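You operate a simulated robot arm through the tools that you are given. There is no shell and no other tool. Be economical: measure what you need, move in short steps, check, and stop when the job is done.

You run a simulated robot arm. Do the job below in one go: nothing can be reset, and whatever is moved stays where it is left.

Task
Coat the 16 MM bar on both sides and lay it in the middle slot of the green rack.
Fine: take it from the grey rack; width dial at its width; slide the guide open to lay it in, then shut; belt stopped before you lift it.

It is judged by the outcome, as a careful person would: the job done as asked, and still so three seconds after it is handed in. It fails if anything else is knocked over, pushed out of place, dropped, spilled or broken.

Robot
A 5-joint arm with a two-finger parallel gripper on a trunk, on a base that drives. Base frame: it is fixed to the floor where the robot stands at the start and does not move with it; the origin is under the middle of the robot, x ahead of it, y to its left, z up; the surface under the hand at the start is at about z = 90. Readings come in cm, degrees, newtons and seconds.
It reaches about 113.4 cm from its shoulder. Its first joint turns from -149.0 to 149.0 degrees. Places, roughly: coater heat dial [120, -30, 130]; coater heater switch [110, -30, 110]; coater pump lever [60, -60, 70]; coater start button [110, -40, 120]; coater stop button [110, -50, 110]; coater width dial [70, 0, 80]; front valve knob [70, -80, 80]; infeed end of the belt [90, 40, 90]; middle slot of the green bar rack [80, -100, 90]; rear valve knob [70, -90, 60]; side guide [90, 40, 90]; silver spacer bar [75, 125, 100]. Payload 1.57 kg.
Tool frame: the origin (TCP) lies between the finger pads and is the grasp point; the fingertips stand 3 cm ahead of it; z points along the fingers, y is the line along which they close. Largest opening 11 cm; finger width 2.4, thickness 1.2; the body of the gripper, 4.8 by 11.2 cm, starts 7.8 cm behind the TCP.
Orientation is that of the tool frame in the base frame, as [roll, pitch, yaw] about the fixed x, y, z axes, in that order (R = Rz(yaw) Ry(pitch) Rx(roll)). With the fingers straight down and closing along the base's y, the tool's x points along the base's -x, its y along +y and its z along -z.

Tools
- The arm moves only by the tool servo_tool. Its argument "deltas" is a list of rows, each a list of 7 numbers: the gripper command, from -1 (shut) to 1 (fully open), values between in proportion, then the shift along the tool's x, y, z in units of 40 mm (1.0 is 40 mm), then the turn, a rotation vector about the tool's x, y, z in units of 5 degrees (1.0 is 5 degrees). In form: [[gripper, tx, ty, tz, rx, ry, rz], ...]. A call has 1 to 12 rows; each row shifts and turns the commanded pose from where the row before left it, along the tool's axes as they then stand. A call with a number of a shift or a turn outside -1 to 1 is refused whole. A row lasts 0.2 s, in which the tool goes at most 5 cm and 8.6 degrees; a call with a longer step from one row to the next is refused whole, and so is a gripper value outside its range. Where a pose cannot be reached the arm comes as near as it can. A force on the tool above 60 N (or 10 N above the force at the start of the call, whichever is more), or a blocked arm, ends the call early, and 0.2 s more pass. The fingers move at their own pace (about 15.3 cm/s each) and stop on an object; they squeeze with about 43 N. The grip force told is the motor's: it shows also when the fingers shut on nothing. Time passes only in rows, and 0.2 s behind the last, so rows that do not move let the fingers close. It gives the time, the measured TCP pose, the force on the tool (base axes), the opening and the grip force at its end, in the units of the frame above (readings bear some noise), with the torque about the TCP (base axes, N m) and any sound that the robot's microphone picked up.
- Cameras (640 x 400 px; columns grow to the right, rows downward): "scene" is now at [3.39, 17.24, 173.06]; the picture's right is [-0.08, -1.00, 0.00], its down [-0.71, 0.06, -0.70] and it looks along [0.70, -0.06, -0.71] (base axes); focal length 255 px, centre (320, 200). "wrist" rides on the gripper at [7, 1.6, -14.1] in the tool frame; the picture's right is [-0.23, 0.97, 0.00], its down [-0.85, -0.20, -0.48] and it looks along [-0.47, -0.11, 0.88] (tool axes); focal length 222 px, centre (320, 200).
- get_image(camera): a new picture of that camera. The clock stands still meanwhile.
- move_column(by): slides the trunk up (or, below 0, down) by that many cm; the arm and the scene camera ride with it, the base frame stays. It gives what a move gives, with no picture.
- roll_base(legs): drives the robot by 1 to 6 legs, each [ahead, turn to the left] in cm and degrees, along the robot's own axes; the way and the turn of a leg run together, so that a leg with both is an arc; at most 150 cm and 180 degrees a leg. The arm and the cameras ride along, it lands a little off, and it stops where it bumps. It gives what a move gives.
- turn_head(pan, tilt): turns the head with the scene camera to pan (to the left, within 155 degrees either way) and tilt (down, from -29 to 69), counted from straight ahead of the robot. It gives what a move gives.
- point_at(camera, pixels): for up to 12 pixels [column, row] of the newest picture of that camera ("zoom" is the newest enlarged one), the place [x, y, z] in the base frame of the surface seen there, good to about 0.3 cm, but the place of the scene camera against the robot may be out by one fixed shift of up to 1.8 cm in any direction. The clock stands still meanwhile.
- enlarge(camera, box): a new picture of the part [left, top, right, bottom] of that camera's present view, enlarged. The clock stands still meanwhile.
- finish_job(): hands the job in; it is judged then, once.

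Work in short steps. Measure before you move; look again where a grasp or a placing could have gone wrong, and mend it. You have 80 turns and 68 pictures in all, those below and enlarged ones among them. Open the gripper and draw the arm clear of the work before you hand the job in, unless the task says otherwise; then end with one line.

The tools are called after "Emit:" by a JSON object that holds its "api" and its "payload". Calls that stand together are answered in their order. servo_tool: Moves the arm, as the interface text tells. Its arguments: {"type":"object","properties":{"deltas":{"type":"array"}},"required":["deltas"]} The other tools are called the same way: move_column (by) slides the trunk up or down; roll_base (legs) drives the base; turn_head (pan, tilt) turns the head that bears the scene camera; get_image (camera) takes a picture; point_at (camera, pixels) gives the place of the surface under pixels of a picture; enlarge (camera, box) takes an enlarged picture of a part of a camera's view; finish_job () hands the job in.

At the start:

```text
t: 0.0
position: [66.68, -13.15, 99.93]
orientation: [-179.9, 0.0, 179.5]
force: [-0.2, -1.1, 0.4]
ft_torque: [0.02, -0.03, -0.01]
finger_gap: 11.0
grasp_force: 0.0
trunk travel left (down, up): [-73.3, 23.7]
robot x, y, heading: [0.18, 0.66, 0.2]
head pan, tilt: [-4.9, 45.6]
```

scene: 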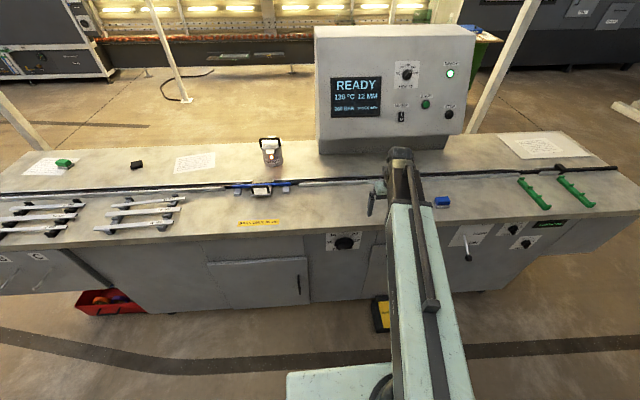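
wrist: 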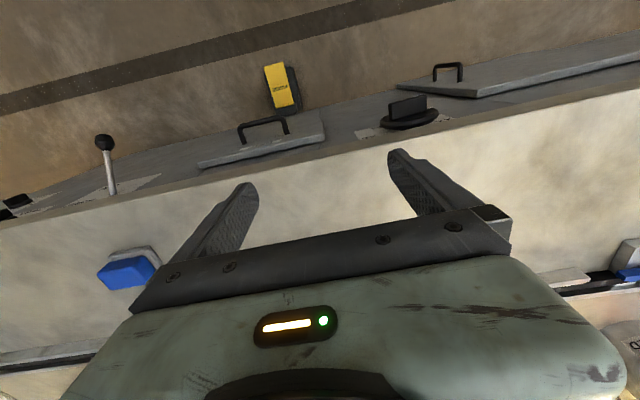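

The scene shows the coater with its panel (READY, 12 MM?), two racks of bars at left, and the green rack at right. I'll enlarge the important parts to read labels and notes.

Emit:
{"api": "enlarge", "payload": {"camera": "scene", "box": [310, 20, 480, 150]}}

Emit:
{"api": "enlarge", "payload": {"camera": "scene", "box": [0, 140, 220, 280]}}

Emit:
{"api": "enlarge", "payload": {"camera": "scene", "box": [430, 120, 640, 270]}}

Emit:
{"api": "enlarge", "payload": {"camera": "scene", "box": [210, 130, 400, 260]}}

```text
3.08 times, centred on (395, 85) of scene
```

zoom: 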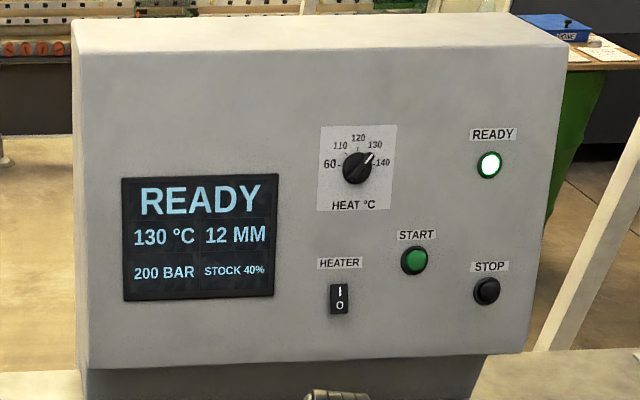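

```text
2.86 times, centred on (110, 210) of scene
```

zoom: 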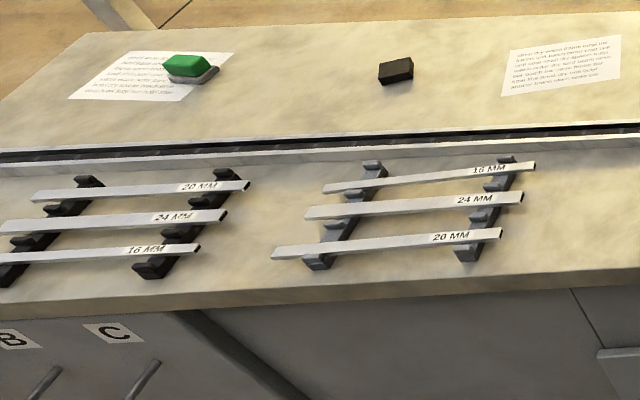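

```text
2.67 times, centred on (535, 195) of scene
```

zoom: 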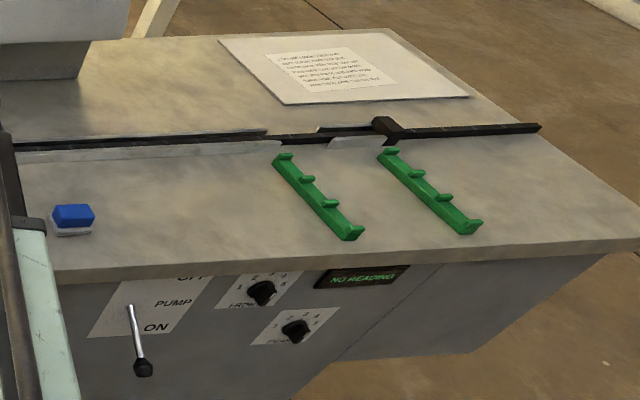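

```text
3.08 times, centred on (305, 195) of scene
```

zoom: 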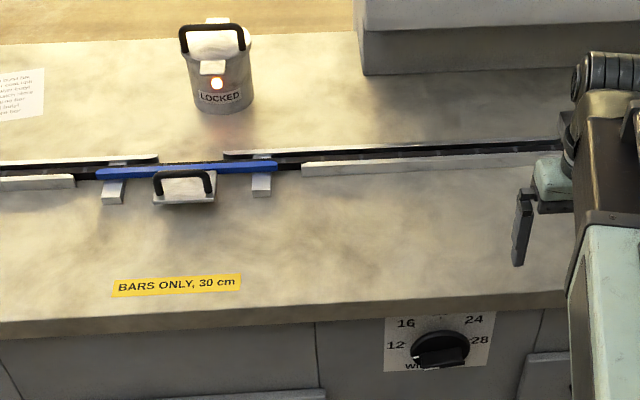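

The grey rack is seemingly the right one of the two on the left; I need to read its labels and the notices on the bench.

Emit:
{"api": "enlarge", "payload": {"camera": "scene", "box": [88, 190, 192, 240]}}

Emit:
{"api": "enlarge", "payload": {"camera": "scene", "box": [168, 148, 222, 180]}}

Emit:
{"api": "enlarge", "payload": {"camera": "scene", "box": [510, 133, 565, 162]}}

Emit:
{"api": "enlarge", "payload": {"camera": "scene", "box": [20, 152, 80, 182]}}

Emit:
{"api": "enlarge", "payload": {"camera": "scene", "box": [440, 215, 580, 270]}}

Emit:
{"api": "enlarge", "payload": {"camera": "wrist", "box": [340, 60, 500, 160]}}

```text
6.15 times, centred on (140, 215) of scene
```

zoom: 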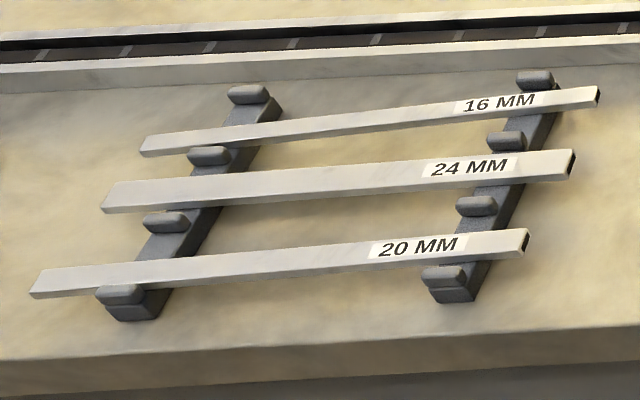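

```text
11.85 times, centred on (195, 164) of scene
```

zoom: 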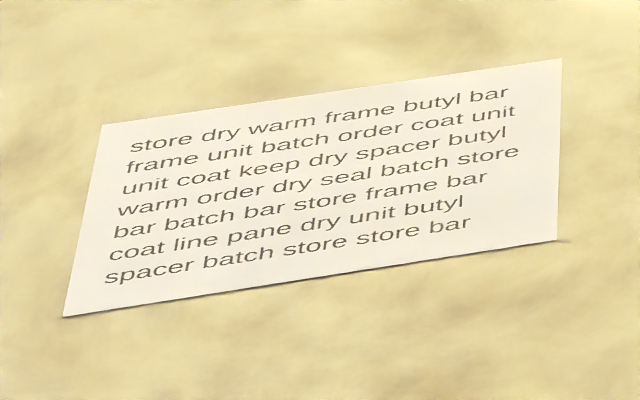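

```text
11.64 times, centred on (538, 148) of scene
```

zoom: 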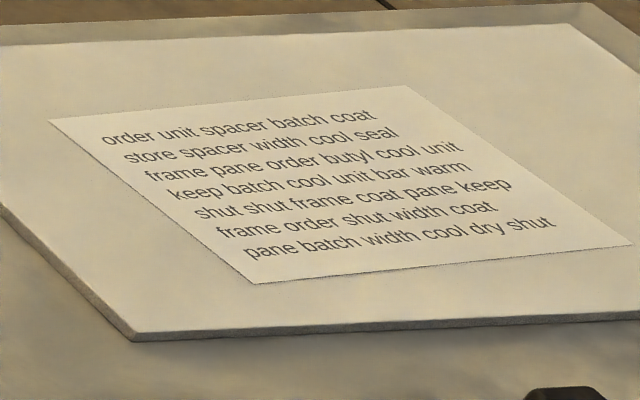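

```text
10.67 times, centred on (50, 167) of scene
```

zoom: 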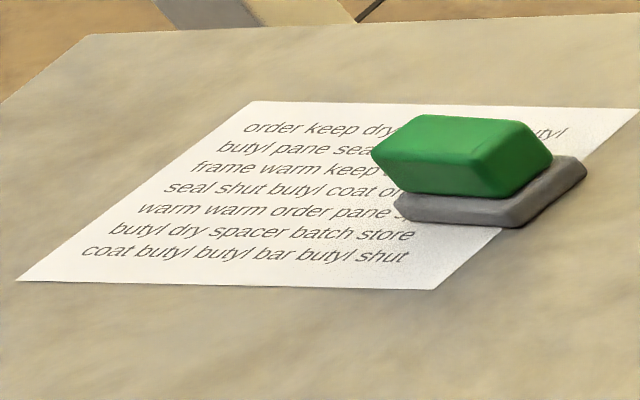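

```text
4.57 times, centred on (510, 242) of scene
```

zoom: 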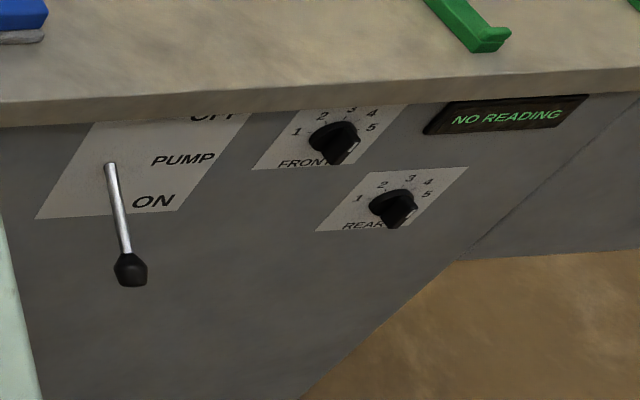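

```text
4.00 times, centred on (420, 110) of wrist
```

zoom: 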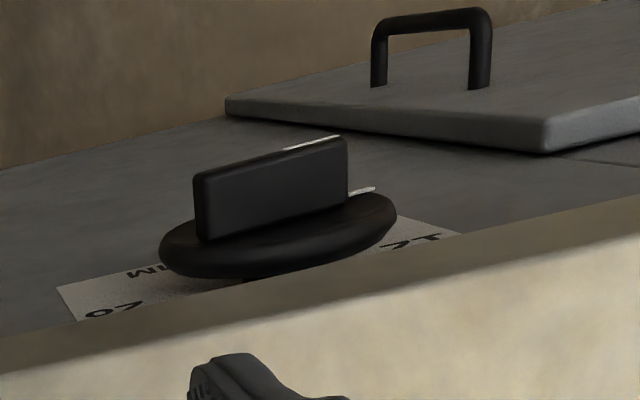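

Labels are clear: top bar in grey rack is 16 MM; display shows 12 MM set; heat 130 °C ready, pump lever at ON. I'll measure the key points.

Emit:
{"api": "point_at", "payload": {"camera": "scene", "pixels": [[112, 207], [148, 203], [184, 198], [125, 227], [104, 208], [340, 243], [355, 241], [260, 188], [262, 195], [245, 184], [290, 182], [500, 180]]}}

Emit:
{"api": "point_at", "payload": {"camera": "scene", "pixels": [[468, 257], [465, 240], [514, 229], [528, 242], [523, 180], [546, 208], [560, 176], [590, 205], [426, 104], [449, 114], [555, 180], [600, 167]]}}

Emit:
{"api": "turn_head", "payload": {"pan": 40, "tilt": 45}}

```text
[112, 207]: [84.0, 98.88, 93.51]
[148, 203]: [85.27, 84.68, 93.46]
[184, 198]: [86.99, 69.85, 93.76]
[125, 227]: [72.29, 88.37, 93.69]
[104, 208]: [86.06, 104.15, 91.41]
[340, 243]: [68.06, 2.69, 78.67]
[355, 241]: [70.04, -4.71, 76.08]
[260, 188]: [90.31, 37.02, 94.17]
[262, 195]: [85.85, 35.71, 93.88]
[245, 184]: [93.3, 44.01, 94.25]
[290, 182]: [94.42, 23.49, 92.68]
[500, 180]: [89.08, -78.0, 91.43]
```

```text
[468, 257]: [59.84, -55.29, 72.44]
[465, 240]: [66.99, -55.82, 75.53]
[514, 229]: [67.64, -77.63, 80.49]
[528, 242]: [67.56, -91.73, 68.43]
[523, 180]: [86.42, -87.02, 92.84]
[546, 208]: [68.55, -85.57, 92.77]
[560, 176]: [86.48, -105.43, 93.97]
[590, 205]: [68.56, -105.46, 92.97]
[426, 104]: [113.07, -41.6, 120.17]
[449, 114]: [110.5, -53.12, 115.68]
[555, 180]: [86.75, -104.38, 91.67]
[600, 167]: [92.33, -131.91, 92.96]
```

```text
t: 1.1
position: [66.55, -13.2, 99.98]
orientation: [-179.9, 0.0, 179.5]
force: [0.1, 0.8, 0.2]
ft_torque: [0.0, -0.02, 0.02]
finger_gap: 11.0
grasp_force: 0.0
trunk travel left (down, up): [-73.3, 23.7]
robot x, y, heading: [0.45, 0.9, 0.0]
head pan, tilt: [40.0, 45.0]
```

Head now panned to the left; I take a look at the racks, and at the dial with the wrist's view.

Emit:
{"api": "get_image", "payload": {"camera": "scene"}}

Emit:
{"api": "point_at", "payload": {"camera": "wrist", "pixels": [[405, 105], [415, 122], [380, 132], [128, 270], [300, 230], [420, 145]]}}

```text
55 pictures are left
```

scene: 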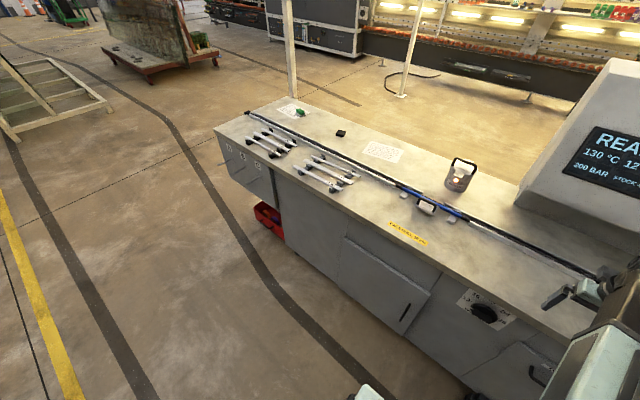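

```text
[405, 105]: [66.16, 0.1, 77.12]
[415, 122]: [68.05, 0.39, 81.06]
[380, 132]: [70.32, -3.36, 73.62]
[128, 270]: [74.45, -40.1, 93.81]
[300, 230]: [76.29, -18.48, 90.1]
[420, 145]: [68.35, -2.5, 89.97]
```

Wrist camera gives table z≈90.1 versus 91.4 in the scene camera, so a shift exists. I enlarge the dial and the infeed guide.

Emit:
{"api": "enlarge", "payload": {"camera": "scene", "box": [450, 280, 530, 330]}}

Emit:
{"api": "point_at", "payload": {"camera": "zoom", "pixels": [[200, 200], [280, 240], [330, 260], [260, 290], [120, 100], [440, 320]]}}

Emit:
{"api": "enlarge", "payload": {"camera": "scene", "box": [380, 150, 500, 225]}}

```text
8.00 times, centred on (490, 305) of scene
```

zoom: 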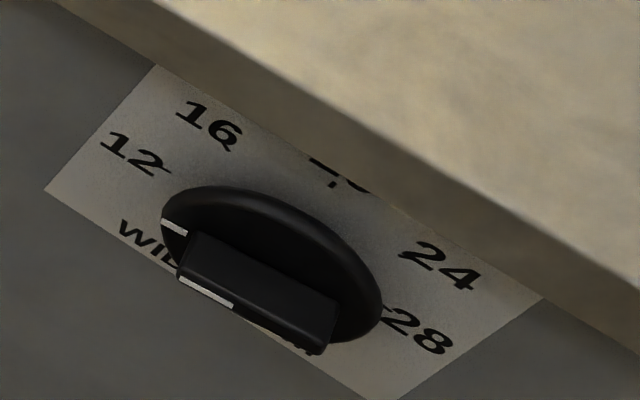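

```text
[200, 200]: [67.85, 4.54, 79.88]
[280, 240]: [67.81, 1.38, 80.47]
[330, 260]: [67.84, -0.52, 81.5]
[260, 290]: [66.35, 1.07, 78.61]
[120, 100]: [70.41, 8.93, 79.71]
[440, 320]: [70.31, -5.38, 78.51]
```

```text
5.33 times, centred on (440, 188) of scene
```

zoom: 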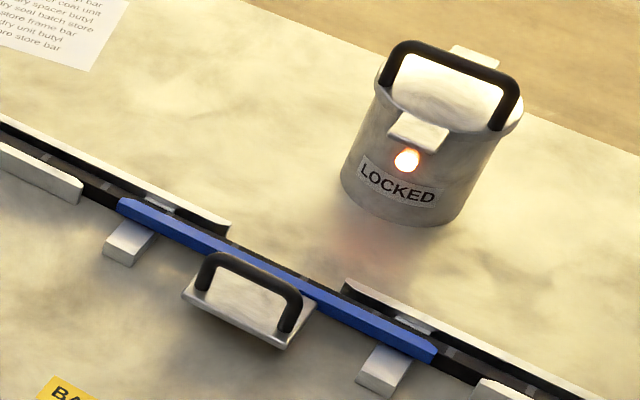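

The dial pointer is at 12, fin roughly horizontal, centre ≈ (67, 0, 77.5). I'll back the base 25 cm for room and tip the tool to horizontal so I can grip the fin square on.

Emit:
{"api": "roll_base", "payload": {"legs": [[-25, 0]]}}

Emit:
{"api": "servo_tool", "payload": {"deltas": [[0, 0, 0, 0, 0, -1, 0], [0, 0, 0, 0, 0, -1, 0], [0, 0, 0, 0, 0, -1, 0], [0, 0, 0, 0, 0, -1, 0], [0, 0, 0, 0, 0, -1, 0], [0, 0, 0, 0, 0, -1, 0], [0, 0, 0, 0, 0, -1, 0], [0, 0, 0, 0, 0, -1, 0], [0, 0, 0, 0, 0, -1, 0], [0, 0, 0, 0, 0, -1, 0], [0, 0, 0, 0, 0, -1, 0], [0, 0, 0, 0, 0, -1, 0]]}}

Emit:
{"api": "servo_tool", "payload": {"deltas": [[0, 0, 0, 0, 0, -1, 0], [0, 0, 0, 0, 0, -1, 0], [0, 0, 0, 0, 0, -1, 0], [0, 0, 0, 0, 0, -1, 0], [0, 0, 0, 0, 0, -1, 0], [0, 0, 0, 0, 0, -1, 0]]}}

```text
t: 2.9
position: [41.85, -13.65, 100.01]
orientation: [180.0, 0.0, 179.1]
force: [0.8, 0.7, 0.7]
ft_torque: [0.02, 0.01, 0.01]
finger_gap: 10.99
grasp_force: 0.1
trunk travel left (down, up): [-73.3, 23.7]
robot x, y, heading: [-24.75, 0.74, -0.2]
head pan, tilt: [40.0, 45.0]
```

```text
t: 5.5
position: [50.5, -16.38, 111.81]
orientation: [-180.0, 60.0, 179.1]
force: [-0.4, 0.0, 0.6]
ft_torque: [-0.01, 0.01, -0.01]
finger_gap: 5.51
grasp_force: 0.1
out of reach, approached as far as the arm can: row 2, 3, 4, 5, 6, 7, 8, 9, 10, 11, 12
trunk travel left (down, up): [-73.3, 23.7]
robot x, y, heading: [-24.37, 0.76, -0.4]
head pan, tilt: [40.0, 45.0]
```

```text
t: 6.9
position: [53.38, -17.41, 123.71]
orientation: [-171.8, 89.9, -172.8]
force: [0.7, -0.1, -0.5]
ft_torque: [0.0, -0.04, 0.02]
finger_gap: 5.51
grasp_force: 0.0
out of reach, approached as far as the arm can: row 1, 2, 3, 4, 5, 6
trunk travel left (down, up): [-73.3, 23.7]
robot x, y, heading: [-24.67, 0.67, -0.5]
head pan, tilt: [40.0, 45.0]
```

The tool is level but pushed to z≈124 by reach limits. I spin it -90° so the fingers close vertically.

Emit:
{"api": "servo_tool", "payload": {"deltas": [[0, 0, 0, 0, 0, 0, -1], [0, 0, 0, 0, 0, 0, -1], [0, 0, 0, 0, 0, 0, -1], [0, 0, 0, 0, 0, 0, -1], [0, 0, 0, 0, 0, 0, -1], [0, 0, 0, 0, 0, 0, -1], [0, 0, 0, 0, 0, 0, -1], [0, 0, 0, 0, 0, 0, -1], [0, 0, 0, 0, 0, 0, -1], [0, 0, 0, 0, 0, 0, -1], [0, 0, 0, 0, 0, 0, -1], [0, 0, 0, 0, 0, 0, -1]]}}

Emit:
{"api": "servo_tool", "payload": {"deltas": [[0, 0, 0, 0, 0, 0, -1], [0, 0, 0, 0, 0, 0, -1], [0, 0, 0, 0, 0, 0, -1], [0, 0, 0, 0, 0, 0, -1], [0, 0, 0, 0, 0, 0, -1], [0, 0, 0, 0, 0, 0, -1]]}}

Emit:
{"api": "move_column", "payload": {"by": -40}}

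```text
t: 9.5
position: [53.51, -17.56, 123.81]
orientation: [-89.8, 29.9, -90.9]
force: [0.3, 0.0, -0.7]
ft_torque: [0.03, 0.02, -0.02]
finger_gap: 5.47
grasp_force: 0.1
trunk travel left (down, up): [-73.3, 23.7]
robot x, y, heading: [-24.85, 0.85, -0.4]
head pan, tilt: [40.0, 45.0]
```

```text
t: 10.9
position: [53.61, -16.84, 122.83]
orientation: [-92.2, 0.6, -91.3]
force: [0.5, -0.5, 0.2]
ft_torque: [0.01, -0.01, 0.0]
finger_gap: 5.52
grasp_force: 0.1
out of reach, approached as far as the arm can: row 5, 6
trunk travel left (down, up): [-73.3, 23.7]
robot x, y, heading: [-24.93, 0.95, -0.3]
head pan, tilt: [40.0, 45.0]
```

```text
t: 14.8
position: [53.67, -16.87, 82.88]
orientation: [-92.2, 0.7, -91.3]
force: [-0.2, -0.8, -0.3]
ft_torque: [-0.03, -0.01, 0.03]
finger_gap: 5.5
grasp_force: 0.1
trunk travel left (down, up): [-33.3, 63.7]
robot x, y, heading: [-24.65, 0.96, -0.5]
head pan, tilt: [40.0, 45.0]
```

The tool holds azimuth 0 only near y≈-17, so the shoulder sits about 17.6 cm right of the robot's middle. I'll shift the base left by 17 cm (back 10 first for clearance) so the arm faces the dial squarely.

Emit:
{"api": "roll_base", "payload": {"legs": [[-10, 0], [0, 90], [17, 0], [0, -89.5]]}}

Emit:
{"api": "turn_head", "payload": {"pan": -10, "tilt": 30}}

Emit:
{"api": "get_image", "payload": {"camera": "scene"}}

Emit:
{"api": "get_image", "payload": {"camera": "wrist"}}

```text
t: 24.6
position: [44.34, 4.82, 82.83]
orientation: [-92.3, 0.6, -88.0]
force: [-0.1, 0.4, -0.2]
ft_torque: [-0.03, -0.01, -0.04]
finger_gap: 5.49
grasp_force: 0.1
trunk travel left (down, up): [-33.3, 63.7]
robot x, y, heading: [-35.11, 18.28, 3.6]
head pan, tilt: [40.0, 45.0]
```

```text
t: 25.8
position: [44.35, 4.86, 82.79]
orientation: [-92.2, 0.7, -88.0]
force: [0.9, -0.4, 0.9]
ft_torque: [-0.01, -0.01, -0.02]
finger_gap: 5.5
grasp_force: 0.1
trunk travel left (down, up): [-33.3, 63.7]
robot x, y, heading: [-34.67, 18.41, 3.4]
head pan, tilt: [-10.0, 30.0]
```

```text
52 pictures are left
```

scene: 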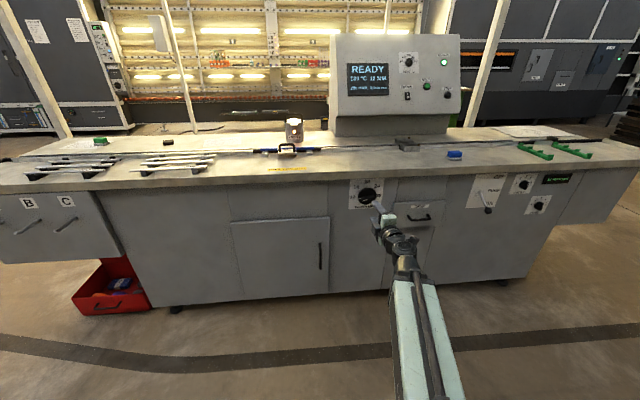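

```text
51 pictures are left
```

wrist: 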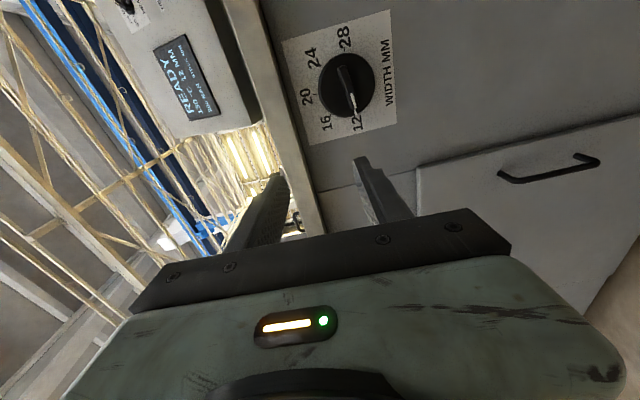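

The wrist now sees the dial at (346,85) head-on with pointer at 12. I measure it.

Emit:
{"api": "enlarge", "payload": {"camera": "wrist", "box": [270, 5, 410, 150]}}

Emit:
{"api": "point_at", "payload": {"camera": "wrist", "pixels": [[344, 68], [352, 103], [337, 86], [356, 86], [357, 123], [326, 122], [306, 98], [313, 57], [345, 38], [374, 105]]}}

```text
2.76 times, centred on (340, 78) of wrist
```

zoom: 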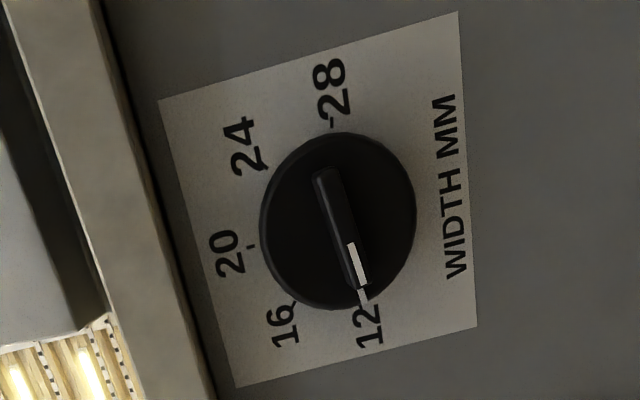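

```text
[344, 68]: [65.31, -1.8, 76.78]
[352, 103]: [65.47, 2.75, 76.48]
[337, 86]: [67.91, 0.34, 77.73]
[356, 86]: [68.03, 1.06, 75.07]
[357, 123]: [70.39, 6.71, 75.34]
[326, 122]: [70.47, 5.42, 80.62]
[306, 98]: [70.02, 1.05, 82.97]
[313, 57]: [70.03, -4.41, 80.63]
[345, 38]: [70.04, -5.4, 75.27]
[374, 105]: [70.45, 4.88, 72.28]
```

Fin centre is ≈(65.3–67.9, 0.45, 76.6), 16 lies about 50° clockwise. I align the tool in y, z and tilt, staying back at x≈52.

Emit:
{"api": "servo_tool", "payload": {"deltas": [[0, 0.55, 0.5, 0.5, 0.22, 0.2, 0], [0, 0.55, 0.5, 0.5, 0.22, 0.2, 0], [0, 0, 0.55, 1, 0, 0, 0], [0, 0, 0, 0, 0, 0, 0]]}}

Emit:
{"api": "get_image", "payload": {"camera": "wrist"}}

Emit:
{"api": "point_at", "payload": {"camera": "wrist", "pixels": [[300, 100]]}}

```text
t: 26.8
position: [52.2, 1.14, 83.06]
orientation: [-91.9, 1.2, -90.2]
force: [0.0, -0.3, -0.3]
ft_torque: [-0.03, 0.01, 0.01]
finger_gap: 5.51
grasp_force: 0.1
out of reach, approached as far as the arm can: row 1, 2, 3
trunk travel left (down, up): [-33.3, 63.7]
robot x, y, heading: [-34.87, 18.34, 3.4]
head pan, tilt: [-10.0, 30.0]
```

```text
49 pictures are left
```

wrist: 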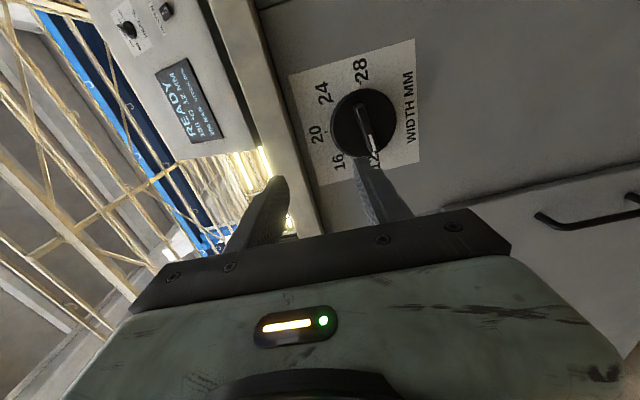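

```text
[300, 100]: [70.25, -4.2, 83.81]
```

The arm stuck at z≈83 (joint limit), so I lower the trunk by 6.4 instead.

Emit:
{"api": "move_column", "payload": {"by": -6.4}}

Emit:
{"api": "servo_tool", "payload": {"deltas": [[0, 0.17, 0, 0.5, 0, 0, 0], [0, 0, 0, 0.5, 0, 0, 0], [0, 0, 0, 0, 0, 0, 0]]}}

Emit:
{"api": "get_image", "payload": {"camera": "wrist"}}

```text
t: 27.8
position: [52.1, 0.99, 76.64]
orientation: [-91.9, 1.2, -90.1]
force: [0.2, -0.1, -0.3]
ft_torque: [0.03, 0.02, 0.0]
finger_gap: 5.5
grasp_force: 0.0
trunk travel left (down, up): [-26.9, 70.1]
robot x, y, heading: [-34.93, 18.22, 3.6]
head pan, tilt: [-10.0, 30.0]
```

```text
t: 28.6
position: [56.25, 0.35, 76.59]
orientation: [-92.0, 1.3, -90.2]
force: [-0.4, 0.1, 1.3]
ft_torque: [0.02, 0.03, -0.01]
finger_gap: 5.49
grasp_force: 0.0
trunk travel left (down, up): [-26.9, 70.1]
robot x, y, heading: [-35.32, 18.51, 3.5]
head pan, tilt: [-10.0, 30.0]
```

```text
48 pictures are left
```

wrist: 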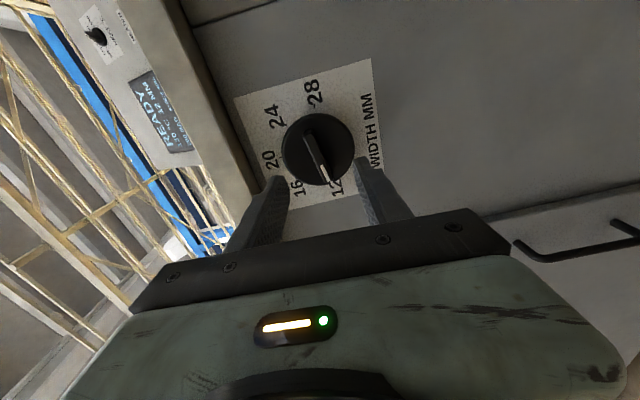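

Finger pads straddle the fin nicely. I rotate slightly to match the fin, advance 8 cm and close.

Emit:
{"api": "servo_tool", "payload": {"deltas": [[0, 0, 0, 0.7, 0, 0, -0.8], [0, 0, 0, 0.7, 0, 0, -0.7], [0, 0, 0, 0.65, 0, 0, 0], [0, 0, 0, 0, 0, 0, 0]]}}

Emit:
{"api": "get_image", "payload": {"camera": "wrist"}}

```text
t: 29.6
position: [64.65, 1.4, 76.16]
orientation: [-93.2, -6.0, -90.3]
force: [-6.4, 0.9, -0.4]
ft_torque: [0.0, -0.19, -0.02]
finger_gap: 5.37
grasp_force: 0.0
out of reach, approached as far as the arm can: row 2, 3
trunk travel left (down, up): [-26.9, 70.1]
robot x, y, heading: [-35.33, 18.53, 3.5]
head pan, tilt: [-10.0, 30.0]
```

```text
47 pictures are left
```

wrist: 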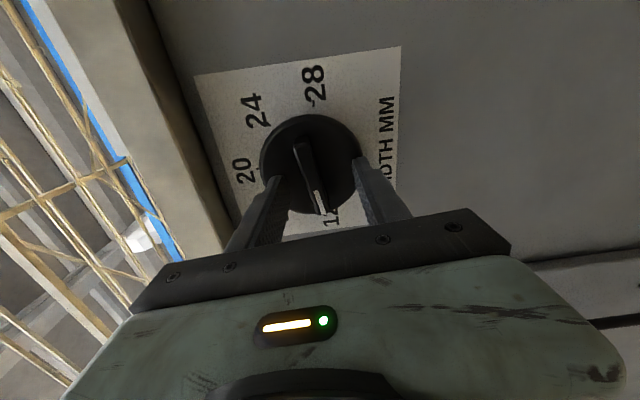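

A light contact with the dial disc (−6 N), so I back off 0.4 cm, shift right a little and close on the fin.

Emit:
{"api": "servo_tool", "payload": {"deltas": [[0, 0.15, 0, -0.1, 0, 0, 0], [-0.5, 0.05, 0, 0, 0, 0, 0], [-1, 0, 0, 0, 0, 0, 0], [-1, 0, 0, 0, 0, 0, 0]]}}

Emit:
{"api": "servo_tool", "payload": {"deltas": [[-1, 0, 0, 0, 0, 0, 1], [-1, 0, 0, 0, 0, 0, 1], [-1, 0, 0, 0, 0, 0, 1], [-1, 0, 0, 0, 0, 0, 1], [-1, 0, 0, 0, 0, 0, 1], [-1, 0, 0, 0, 0, 0, 1], [-1, 0, 0, 0, 0, 0, 1], [-1, 0, 0, 0, 0, 0, 1], [-1, 0, 0, 0, 0, 0, 1], [-1, 0, 0, 0, 0, 0, 0]]}}

Emit:
{"api": "get_image", "payload": {"camera": "wrist"}}

Emit:
{"api": "enlarge", "payload": {"camera": "scene", "box": [340, 55, 400, 105]}}

```text
t: 30.6
position: [64.05, 1.01, 76.68]
orientation: [-92.9, -5.7, -90.5]
force: [6.4, 1.6, 46.0]
ft_torque: [-0.15, -1.4, 0.48]
finger_gap: 1.28
grasp_force: 29.4
out of reach, approached as far as the arm can: row 1
trunk travel left (down, up): [-26.9, 70.1]
robot x, y, heading: [-35.07, 18.16, 3.4]
head pan, tilt: [-10.0, 30.0]
stopped in row 4: the force on the tool passed its limit at 62 N (the readings are from after the stop); the commanded pose is now the measured one
```

```text
t: 31.7
position: [64.15, 1.04, 76.51]
orientation: [-92.8, 17.0, -91.6]
force: [-3.5, 3.2, 51.4]
ft_torque: [-0.11, -1.61, -0.21]
finger_gap: 1.28
grasp_force: 29.0
trunk travel left (down, up): [-26.9, 70.1]
robot x, y, heading: [-34.9, 18.28, 3.8]
head pan, tilt: [-10.0, 30.0]
stopped in row 5: the force on the tool passed its limit at 62 N (the readings are from after the stop); the commanded pose is now the measured one
```

```text
46 pictures are left
```

wrist: 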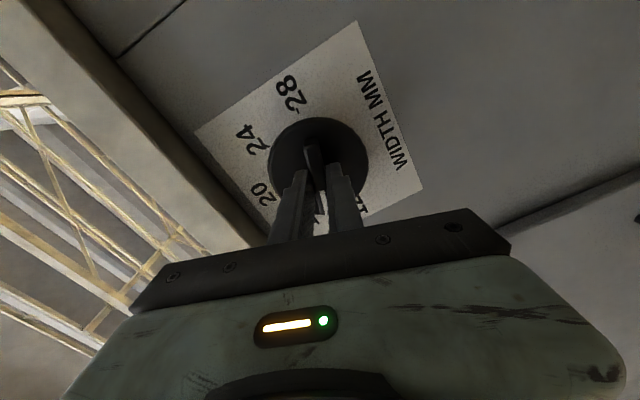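

```text
8.00 times, centred on (370, 80) of scene
```

zoom: 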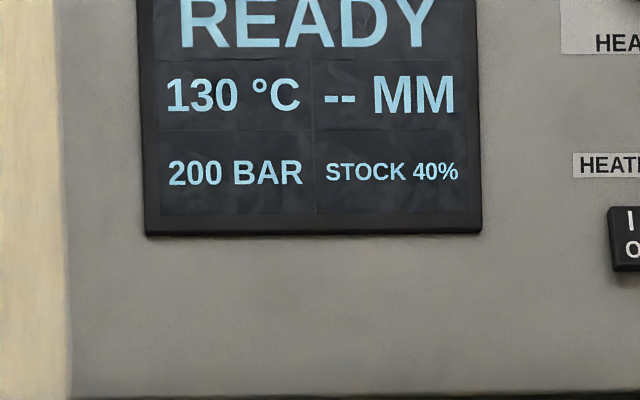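

The dial turns (display "-- MM" between detents); the tool feels +50 N upward, so the fin is slightly higher than the TCP. I ease up 0.6 cm and continue turning.

Emit:
{"api": "servo_tool", "payload": {"deltas": [[-1, -0.04, -0.14, 0, 0, 0, 0], [-1, 0, 0, 0, 0, 0, 1], [-1, 0, 0, 0, 0, 0, 1], [-1, 0, 0, 0, 0, 0, 1], [-1, 0, 0, 0, 0, 0, 1], [-1, 0, 0, 0, 0, 0, 1], [-1, 0, 0, 0, 0, 0, 0]]}}

Emit:
{"api": "get_image", "payload": {"camera": "wrist"}}

Emit:
{"api": "enlarge", "payload": {"camera": "scene", "box": [340, 55, 400, 105]}}

```text
t: 33.3
position: [64.17, 0.96, 76.54]
orientation: [-93.8, 41.8, -93.3]
force: [0.2, -7.9, 48.7]
ft_torque: [-0.08, -1.52, -0.46]
finger_gap: 1.25
grasp_force: 29.5
out of reach, approached as far as the arm can: row 1
trunk travel left (down, up): [-26.9, 70.1]
robot x, y, heading: [-35.16, 18.14, 3.5]
head pan, tilt: [-10.0, 30.0]
```

```text
44 pictures are left
```

wrist: 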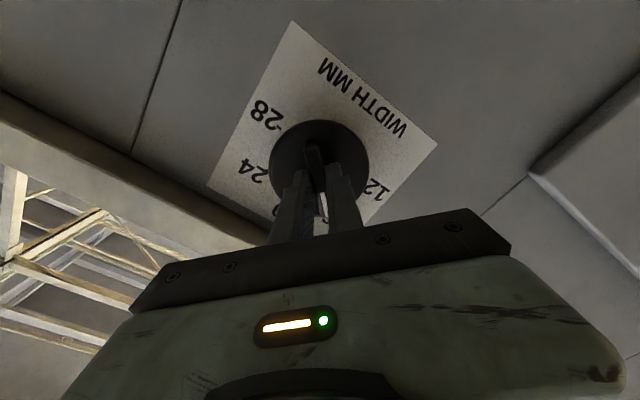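

```text
8.00 times, centred on (370, 80) of scene
```

zoom: 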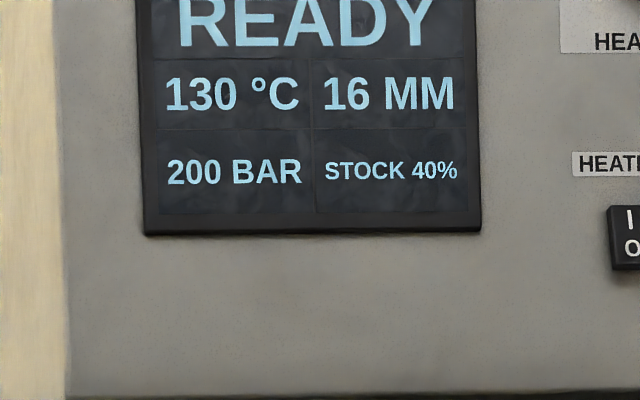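

Display shows 16 MM. I release and back straight off, then look at the dial and valves.

Emit:
{"api": "servo_tool", "payload": {"deltas": [[-0.3, 0, 0, 0, 0, 0, 0], [0, 0, 0, 0, 0, 0, 0], [0, 0, 0, -0.7, 0, 0, 0], [0, 0, 0, -1, 0, 0, 0], [0, 0, 0, -1, 0, 0, 0], [0, 0, 0, 0, 0, 0, 0]]}}

Emit:
{"api": "enlarge", "payload": {"camera": "scene", "box": [455, 165, 595, 225]}}

Emit:
{"api": "enlarge", "payload": {"camera": "scene", "box": [325, 30, 465, 120]}}

```text
t: 34.7
position: [53.83, 0.91, 76.11]
orientation: [-94.0, 41.7, -93.4]
force: [-0.3, -0.7, 0.2]
ft_torque: [-0.02, -0.02, 0.01]
finger_gap: 5.49
grasp_force: 0.1
out of reach, approached as far as the arm can: row 5
trunk travel left (down, up): [-26.9, 70.1]
robot x, y, heading: [-34.75, 18.58, 3.7]
head pan, tilt: [-10.0, 30.0]
```

```text
4.57 times, centred on (525, 195) of scene
```

zoom: 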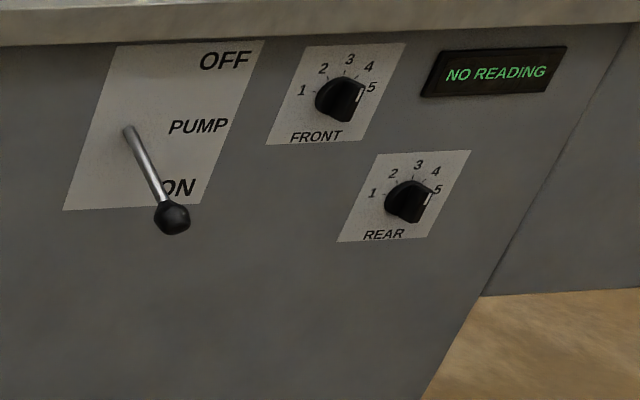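

```text
4.44 times, centred on (395, 75) of scene
```

zoom: 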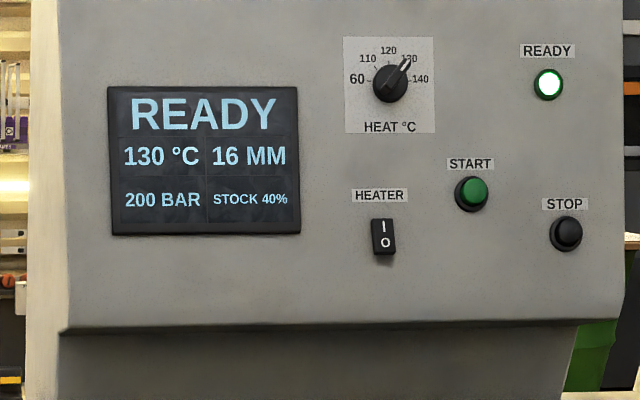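

Both valves sit at 5, pump ON, heat 130 °C, READY. I raise the trunk and turn the tool straight down with fingers closing along x, for the guide handle and bar.

Emit:
{"api": "move_column", "payload": {"by": 46.4}}

Emit:
{"api": "servo_tool", "payload": {"deltas": [[0, 0, 0, 0, -0.77, 0.64, -0.83], [0, 0, 0, 0, -0.815, 0.58, -0.83], [0, 0, 0, 0, -0.855, 0.52, -0.83], [0, 0, 0, 0, -0.89, 0.456, -0.83], [0, 0, 0, 0, -0.92, 0.389, -0.83], [0, 0, 0, 0, -0.947, 0.322, -0.83], [0, 0, 0, 0, -0.968, 0.252, -0.83], [0, 0, 0, 0, -0.983, 0.18, -0.83], [0, 0, 0, 0, -0.994, 0.11, -0.83], [0, 0, 0, 0, -1, 0.037, -0.83], [0, 0, 0, 0, -1, 0, 0], [0, 0, 0, 0, -1, 0, 0]]}}

Emit:
{"api": "servo_tool", "payload": {"deltas": [[0, 0, 0, 0, -1, 0, 0], [0, 0, 0, 0, -1, 0, 0], [0, 0, 0, 0, -1, 0, 0], [0, 0, 0, 0, -1, 0, 0], [0, 0, 0, 0, -1, 0, 0], [0, 0, 0, 0, 0, 0, 0]]}}

Emit:
{"api": "point_at", "payload": {"camera": "scene", "pixels": [[110, 285], [90, 310], [135, 300]]}}

```text
refused: 46.4 is not a number from -40 to 40
```

```text
t: 37.3
position: [53.82, 1.11, 56.15]
orientation: [-153.2, 0.1, -90.8]
force: [-0.3, 0.2, 0.0]
ft_torque: [0.01, -0.02, 0.01]
finger_gap: 5.46
grasp_force: 0.1
out of reach, approached as far as the arm can: row 1, 2, 3, 4, 5, 6, 7, 8, 9, 10, 11, 12
trunk travel left (down, up): [-26.9, 70.1]
robot x, y, heading: [-34.82, 18.26, 3.5]
head pan, tilt: [-10.0, 30.0]
```

```text
t: 38.7
position: [53.8, 1.1, 53.43]
orientation: [-178.2, 0.3, -90.8]
force: [-0.1, -2.0, -0.9]
ft_torque: [0.01, 0.03, -0.01]
finger_gap: 5.49
grasp_force: 0.0
out of reach, approached as far as the arm can: row 1, 2, 3, 4
trunk travel left (down, up): [-26.9, 70.1]
robot x, y, heading: [-34.87, 18.4, 3.5]
head pan, tilt: [-10.0, 30.0]
```

```text
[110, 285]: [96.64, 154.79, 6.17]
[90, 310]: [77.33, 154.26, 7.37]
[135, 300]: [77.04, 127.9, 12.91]
```

The tool is now down at z=53 since the large column move was refused; I raise in two moves to z≈110.

Emit:
{"api": "move_column", "payload": {"by": 40}}

Emit:
{"api": "move_column", "payload": {"by": 16}}

Emit:
{"api": "roll_base", "payload": {"legs": [[0, 86], [37, 0], [0, -89.5]]}}

```text
t: 42.5
position: [53.85, 1.12, 93.63]
orientation: [-178.2, 0.2, -90.8]
force: [-0.7, -0.1, -0.8]
ft_torque: [0.06, 0.03, -0.01]
finger_gap: 5.5
grasp_force: 0.0
trunk travel left (down, up): [-66.9, 30.1]
robot x, y, heading: [-35.04, 18.34, 3.4]
head pan, tilt: [-10.0, 30.0]
```

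```text
t: 44.4
position: [53.73, 1.08, 109.67]
orientation: [-178.2, 0.2, -90.8]
force: [0.2, 0.3, 0.8]
ft_torque: [0.03, -0.03, 0.03]
finger_gap: 5.5
grasp_force: 0.0
trunk travel left (down, up): [-82.9, 14.1]
robot x, y, heading: [-34.81, 18.35, 3.3]
head pan, tilt: [-10.0, 30.0]
```

```text
t: 54.1
position: [53.76, 30.26, 109.51]
orientation: [-178.2, 0.1, -96.3]
force: [0.4, 0.0, 0.5]
ft_torque: [0.0, 0.02, 0.01]
finger_gap: 5.49
grasp_force: 0.1
trunk travel left (down, up): [-82.9, 14.1]
robot x, y, heading: [-32.88, 58.65, -1.5]
head pan, tilt: [-10.0, 30.0]
```

Robot at (-33, 58.7); I drive ahead 28 cm with a slight left turn, and look at the infeed.

Emit:
{"api": "roll_base", "payload": {"legs": [[28, 1.5]]}}

Emit:
{"api": "turn_head", "payload": {"pan": -5, "tilt": 48}}

Emit:
{"api": "get_image", "payload": {"camera": "scene"}}

Emit:
{"api": "get_image", "payload": {"camera": "wrist"}}

```text
t: 56.1
position: [83.12, 31.9, 109.49]
orientation: [-178.2, 0.3, -95.0]
force: [0.7, -0.7, 0.3]
ft_torque: [-0.03, 0.02, 0.05]
finger_gap: 5.51
grasp_force: 0.1
trunk travel left (down, up): [-82.9, 14.1]
robot x, y, heading: [-4.03, 57.57, 0.2]
head pan, tilt: [-10.0, 30.0]
```

```text
t: 56.9
position: [83.16, 31.82, 109.61]
orientation: [-178.3, 0.2, -95.0]
force: [-0.7, -0.5, 0.5]
ft_torque: [0.0, 0.01, -0.03]
finger_gap: 5.49
grasp_force: 0.0
trunk travel left (down, up): [-82.9, 14.1]
robot x, y, heading: [-3.84, 57.72, -0.1]
head pan, tilt: [-5.0, 48.0]
```

```text
40 pictures are left
```

scene: 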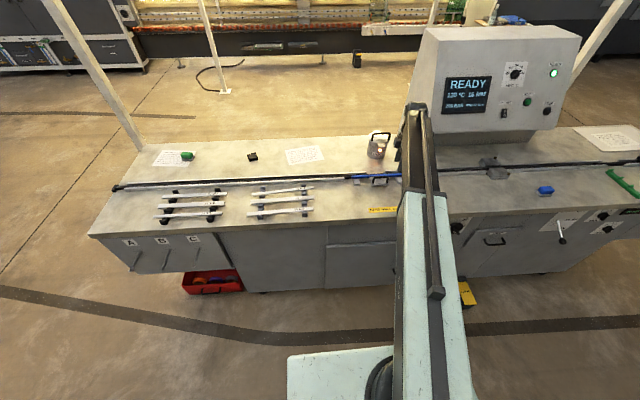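

```text
39 pictures are left
```

wrist: 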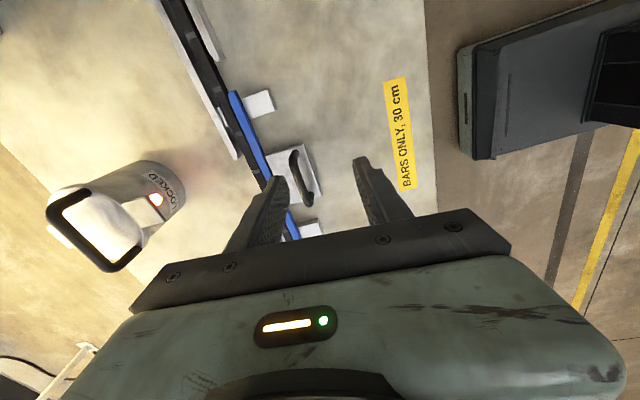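

Wrist view shows the guide (blue bar at (250,130)–(290,230)), its handle at (300,178), and the belt channel. I measure these.

Emit:
{"api": "point_at", "payload": {"camera": "wrist", "pixels": [[293, 155], [304, 178], [309, 200], [232, 100], [245, 135], [240, 140], [225, 130], [262, 103], [310, 230], [320, 150], [205, 45], [190, 40]]}}

Emit:
{"api": "enlarge", "payload": {"camera": "wrist", "box": [150, 0, 350, 250]}}

Emit:
{"api": "enlarge", "payload": {"camera": "scene", "box": [245, 165, 405, 225]}}

```text
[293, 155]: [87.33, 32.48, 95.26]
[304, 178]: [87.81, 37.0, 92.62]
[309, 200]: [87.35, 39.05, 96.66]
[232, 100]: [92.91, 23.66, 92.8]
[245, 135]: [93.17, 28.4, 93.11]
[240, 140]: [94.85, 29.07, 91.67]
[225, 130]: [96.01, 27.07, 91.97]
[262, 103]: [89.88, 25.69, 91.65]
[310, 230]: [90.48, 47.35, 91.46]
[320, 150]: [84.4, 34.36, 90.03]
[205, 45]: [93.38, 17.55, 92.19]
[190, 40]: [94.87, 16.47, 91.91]
```

```text
1.60 times, centred on (250, 125) of wrist
```

zoom: 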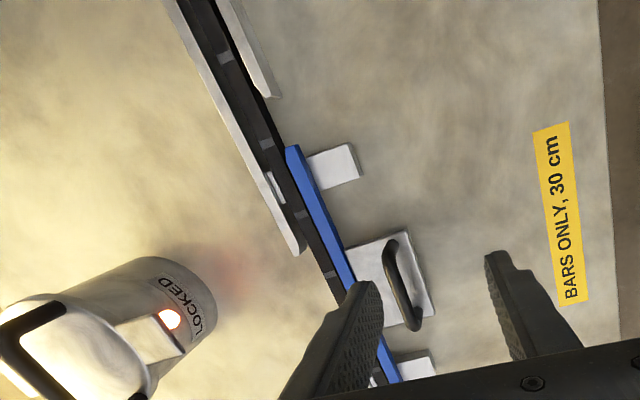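

```text
4.00 times, centred on (325, 195) of scene
```

zoom: 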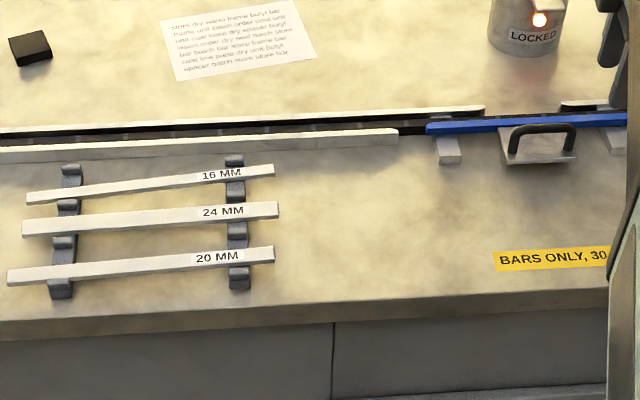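

Handle arch: y≈32–40, x≈87.4, top z≈96.7; belt at x≈95, guide at x≈93.2. I move above the handle and square the tool.

Emit:
{"api": "servo_tool", "payload": {"deltas": [[0, -0.55, -0.54, 0, -0.36, 0, -1], [0, -0.5, -0.53, 0.5, 0, 0, 0], [0, 0, 0, 0.5, 0, 0, 0], [0, 0, 0, 0, 0, 0, 0]]}}

Emit:
{"api": "enlarge", "payload": {"camera": "wrist", "box": [160, 50, 480, 250]}}

Emit:
{"api": "point_at", "payload": {"camera": "zoom", "pixels": [[320, 200]]}}

```text
t: 57.9
position: [87.62, 35.65, 109.51]
orientation: [179.9, 0.2, -90.0]
force: [0.3, -0.1, -0.3]
ft_torque: [0.03, -0.02, -0.01]
finger_gap: 5.52
grasp_force: 0.2
out of reach, approached as far as the arm can: row 2, 3
trunk travel left (down, up): [-82.9, 14.1]
robot x, y, heading: [-3.89, 57.75, 0.4]
head pan, tilt: [-5.0, 48.0]
```

```text
2.00 times, centred on (320, 150) of wrist
```

zoom: 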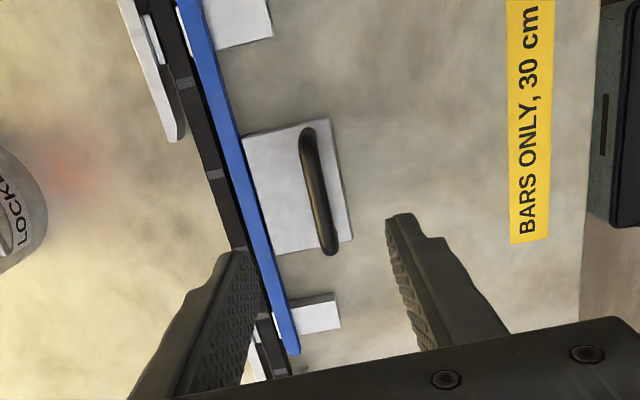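

```text
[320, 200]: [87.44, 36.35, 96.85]
```

The arm can't go lower by itself, so I raise the arm 6 cm for margin and lower the trunk 18.4 cm onto the handle.

Emit:
{"api": "servo_tool", "payload": {"deltas": [[0, -0.15, 0, -1, 0, 0, 0], [0, 0, 0, -0.8, 0, 0, 0], [0, 0, 0, 0, 0, 0, 0]]}}

Emit:
{"api": "move_column", "payload": {"by": -10}}

```text
t: 58.7
position: [87.58, 36.04, 109.42]
orientation: [180.0, 0.2, -90.0]
force: [-0.1, 0.3, -0.5]
ft_torque: [0.0, 0.01, 0.04]
finger_gap: 5.47
grasp_force: 0.0
out of reach, approached as far as the arm can: row 1, 2
trunk travel left (down, up): [-82.9, 14.1]
robot x, y, heading: [-3.65, 57.6, 0.1]
head pan, tilt: [-5.0, 48.0]
```

```text
t: 60.0
position: [87.61, 36.05, 99.51]
orientation: [-180.0, 0.2, -90.1]
force: [0.4, 0.3, 0.3]
ft_torque: [-0.01, -0.02, 0.01]
finger_gap: 5.48
grasp_force: 0.0
trunk travel left (down, up): [-72.9, 24.1]
robot x, y, heading: [-4.03, 57.84, 0.1]
head pan, tilt: [-5.0, 48.0]
```

Apparently the arm is at its upper height limit for a downward tool (command sits above it). I test a small downward step.

Emit:
{"api": "servo_tool", "payload": {"deltas": [[0, 0, 0, 0.5, 0, 0, 0], [0, 0, 0, 0, 0, 0, 0]]}}

```text
t: 60.6
position: [87.63, 36.02, 99.61]
orientation: [179.9, 0.2, -90.0]
force: [0.6, 0.3, 0.2]
ft_torque: [0.0, -0.02, -0.02]
finger_gap: 5.51
grasp_force: 0.1
out of reach, approached as far as the arm can: row 1
trunk travel left (down, up): [-72.9, 24.1]
robot x, y, heading: [-4.17, 57.65, 0.2]
head pan, tilt: [-5.0, 48.0]
```

No motion in z; for now I use the trunk: down 2.4 cm and close on the handle.

Emit:
{"api": "move_column", "payload": {"by": -2.4}}

Emit:
{"api": "servo_tool", "payload": {"deltas": [[-0.6, 0, 0, 0, 0, 0, 0], [-1, 0, 0, 0, 0, 0, 0], [-1, 0, 0, 0, 0, 0, 0]]}}

Emit:
{"api": "enlarge", "payload": {"camera": "wrist", "box": [160, 50, 480, 250]}}

```text
t: 61.3
position: [87.64, 35.95, 97.16]
orientation: [180.0, 0.2, -89.9]
force: [0.4, 0.2, 0.3]
ft_torque: [0.01, 0.01, 0.0]
finger_gap: 5.49
grasp_force: 0.2
trunk travel left (down, up): [-70.5, 26.5]
robot x, y, heading: [-4.0, 57.34, 0.1]
head pan, tilt: [-5.0, 48.0]
```

```text
t: 62.1
position: [87.6, 36.01, 97.18]
orientation: [-179.8, 0.3, -90.1]
force: [3.4, -0.3, 2.3]
ft_torque: [0.06, 0.03, -0.54]
finger_gap: 1.15
grasp_force: 28.8
trunk travel left (down, up): [-70.5, 26.5]
robot x, y, heading: [-3.96, 57.61, 0.2]
head pan, tilt: [-5.0, 48.0]
```

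```text
2.00 times, centred on (320, 150) of wrist
```

zoom: 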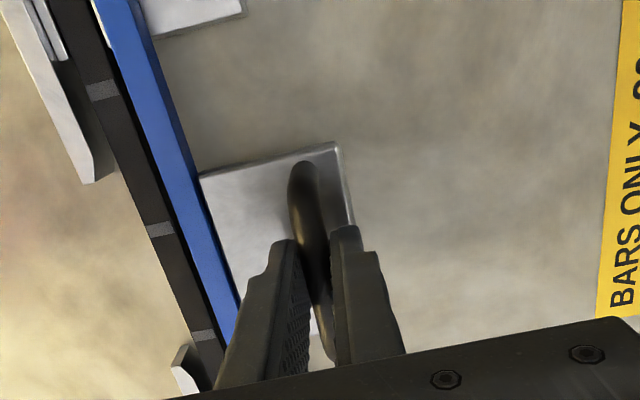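

Handle gripped (gap 1.15). I pull it toward the robot (−x = tool +y) gently.

Emit:
{"api": "servo_tool", "payload": {"deltas": [[-1, 0, 0.25, 0, 0, 0, 0], [-1, 0, 0.25, 0, 0, 0, 0], [-1, 0, 0.25, 0, 0, 0, 0], [-1, 0, 0.25, 0, 0, 0, 0], [-1, 0, 0.25, 0, 0, 0, 0], [-1, 0, 0, 0, 0, 0, 0]]}}

Emit:
{"api": "get_image", "payload": {"camera": "wrist"}}

```text
t: 63.5
position: [82.73, 35.99, 97.15]
orientation: [-179.8, 0.2, -90.1]
force: [19.4, -0.1, 13.4]
ft_torque: [0.05, -0.24, -0.51]
finger_gap: 1.17
grasp_force: 29.3
trunk travel left (down, up): [-70.5, 26.5]
robot x, y, heading: [-4.33, 57.34, 0.2]
head pan, tilt: [-5.0, 48.0]
```

```text
34 pictures are left
```

wrist: 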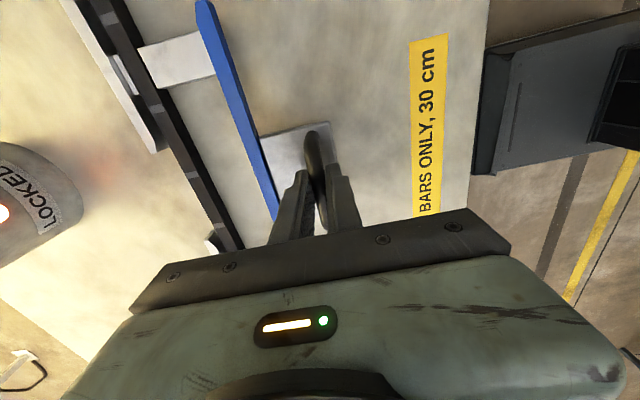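

Guide is open about 5 cm. I release, raise the trunk, and test the arm's own vertical command.

Emit:
{"api": "servo_tool", "payload": {"deltas": [[-0.2, 0, 0, 0, 0, 0, 0], [0, 0, 0, 0, 0, 0, 0]]}}

Emit:
{"api": "move_column", "payload": {"by": 20}}

Emit:
{"api": "servo_tool", "payload": {"deltas": [[0, 0, 0, 1, 0, 0, 0], [0, 0, 0, 1, 0, 0, 0], [0, 0, 0, 0, 0, 0, 0]]}}

Emit:
{"api": "get_image", "payload": {"camera": "wrist"}}

```text
t: 64.1
position: [82.54, 36.04, 97.16]
orientation: [179.9, 0.2, -90.0]
force: [0.8, 1.0, 0.5]
ft_torque: [-0.03, 0.01, 0.01]
finger_gap: 5.49
grasp_force: 0.0
trunk travel left (down, up): [-70.5, 26.5]
robot x, y, heading: [-3.85, 57.41, 0.3]
head pan, tilt: [-5.0, 48.0]
```

```text
t: 66.3
position: [82.5, 35.96, 117.19]
orientation: [180.0, 0.2, -90.1]
force: [0.6, 0.5, -0.2]
ft_torque: [0.03, -0.01, -0.04]
finger_gap: 5.5
grasp_force: 0.1
trunk travel left (down, up): [-90.5, 6.5]
robot x, y, heading: [-4.07, 57.33, 0.1]
head pan, tilt: [-5.0, 48.0]
```

```text
t: 67.1
position: [82.71, 36.13, 117.23]
orientation: [180.0, 0.2, -90.1]
force: [0.7, 0.2, -0.1]
ft_torque: [-0.03, 0.03, -0.02]
finger_gap: 5.49
grasp_force: 0.1
out of reach, approached as far as the arm can: row 1, 2
trunk travel left (down, up): [-90.5, 6.5]
robot x, y, heading: [-4.21, 57.92, 0.3]
head pan, tilt: [-5.0, 48.0]
```

```text
33 pictures are left
```

wrist: 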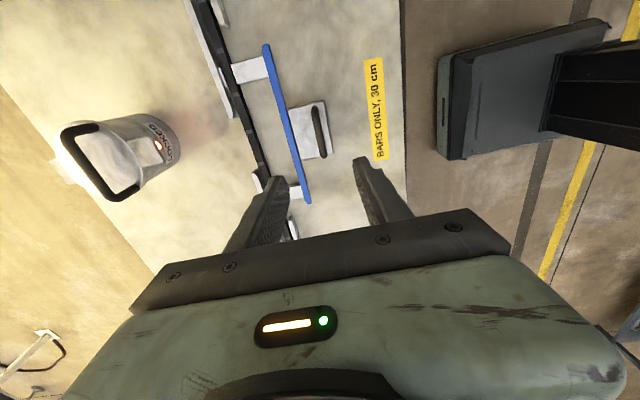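

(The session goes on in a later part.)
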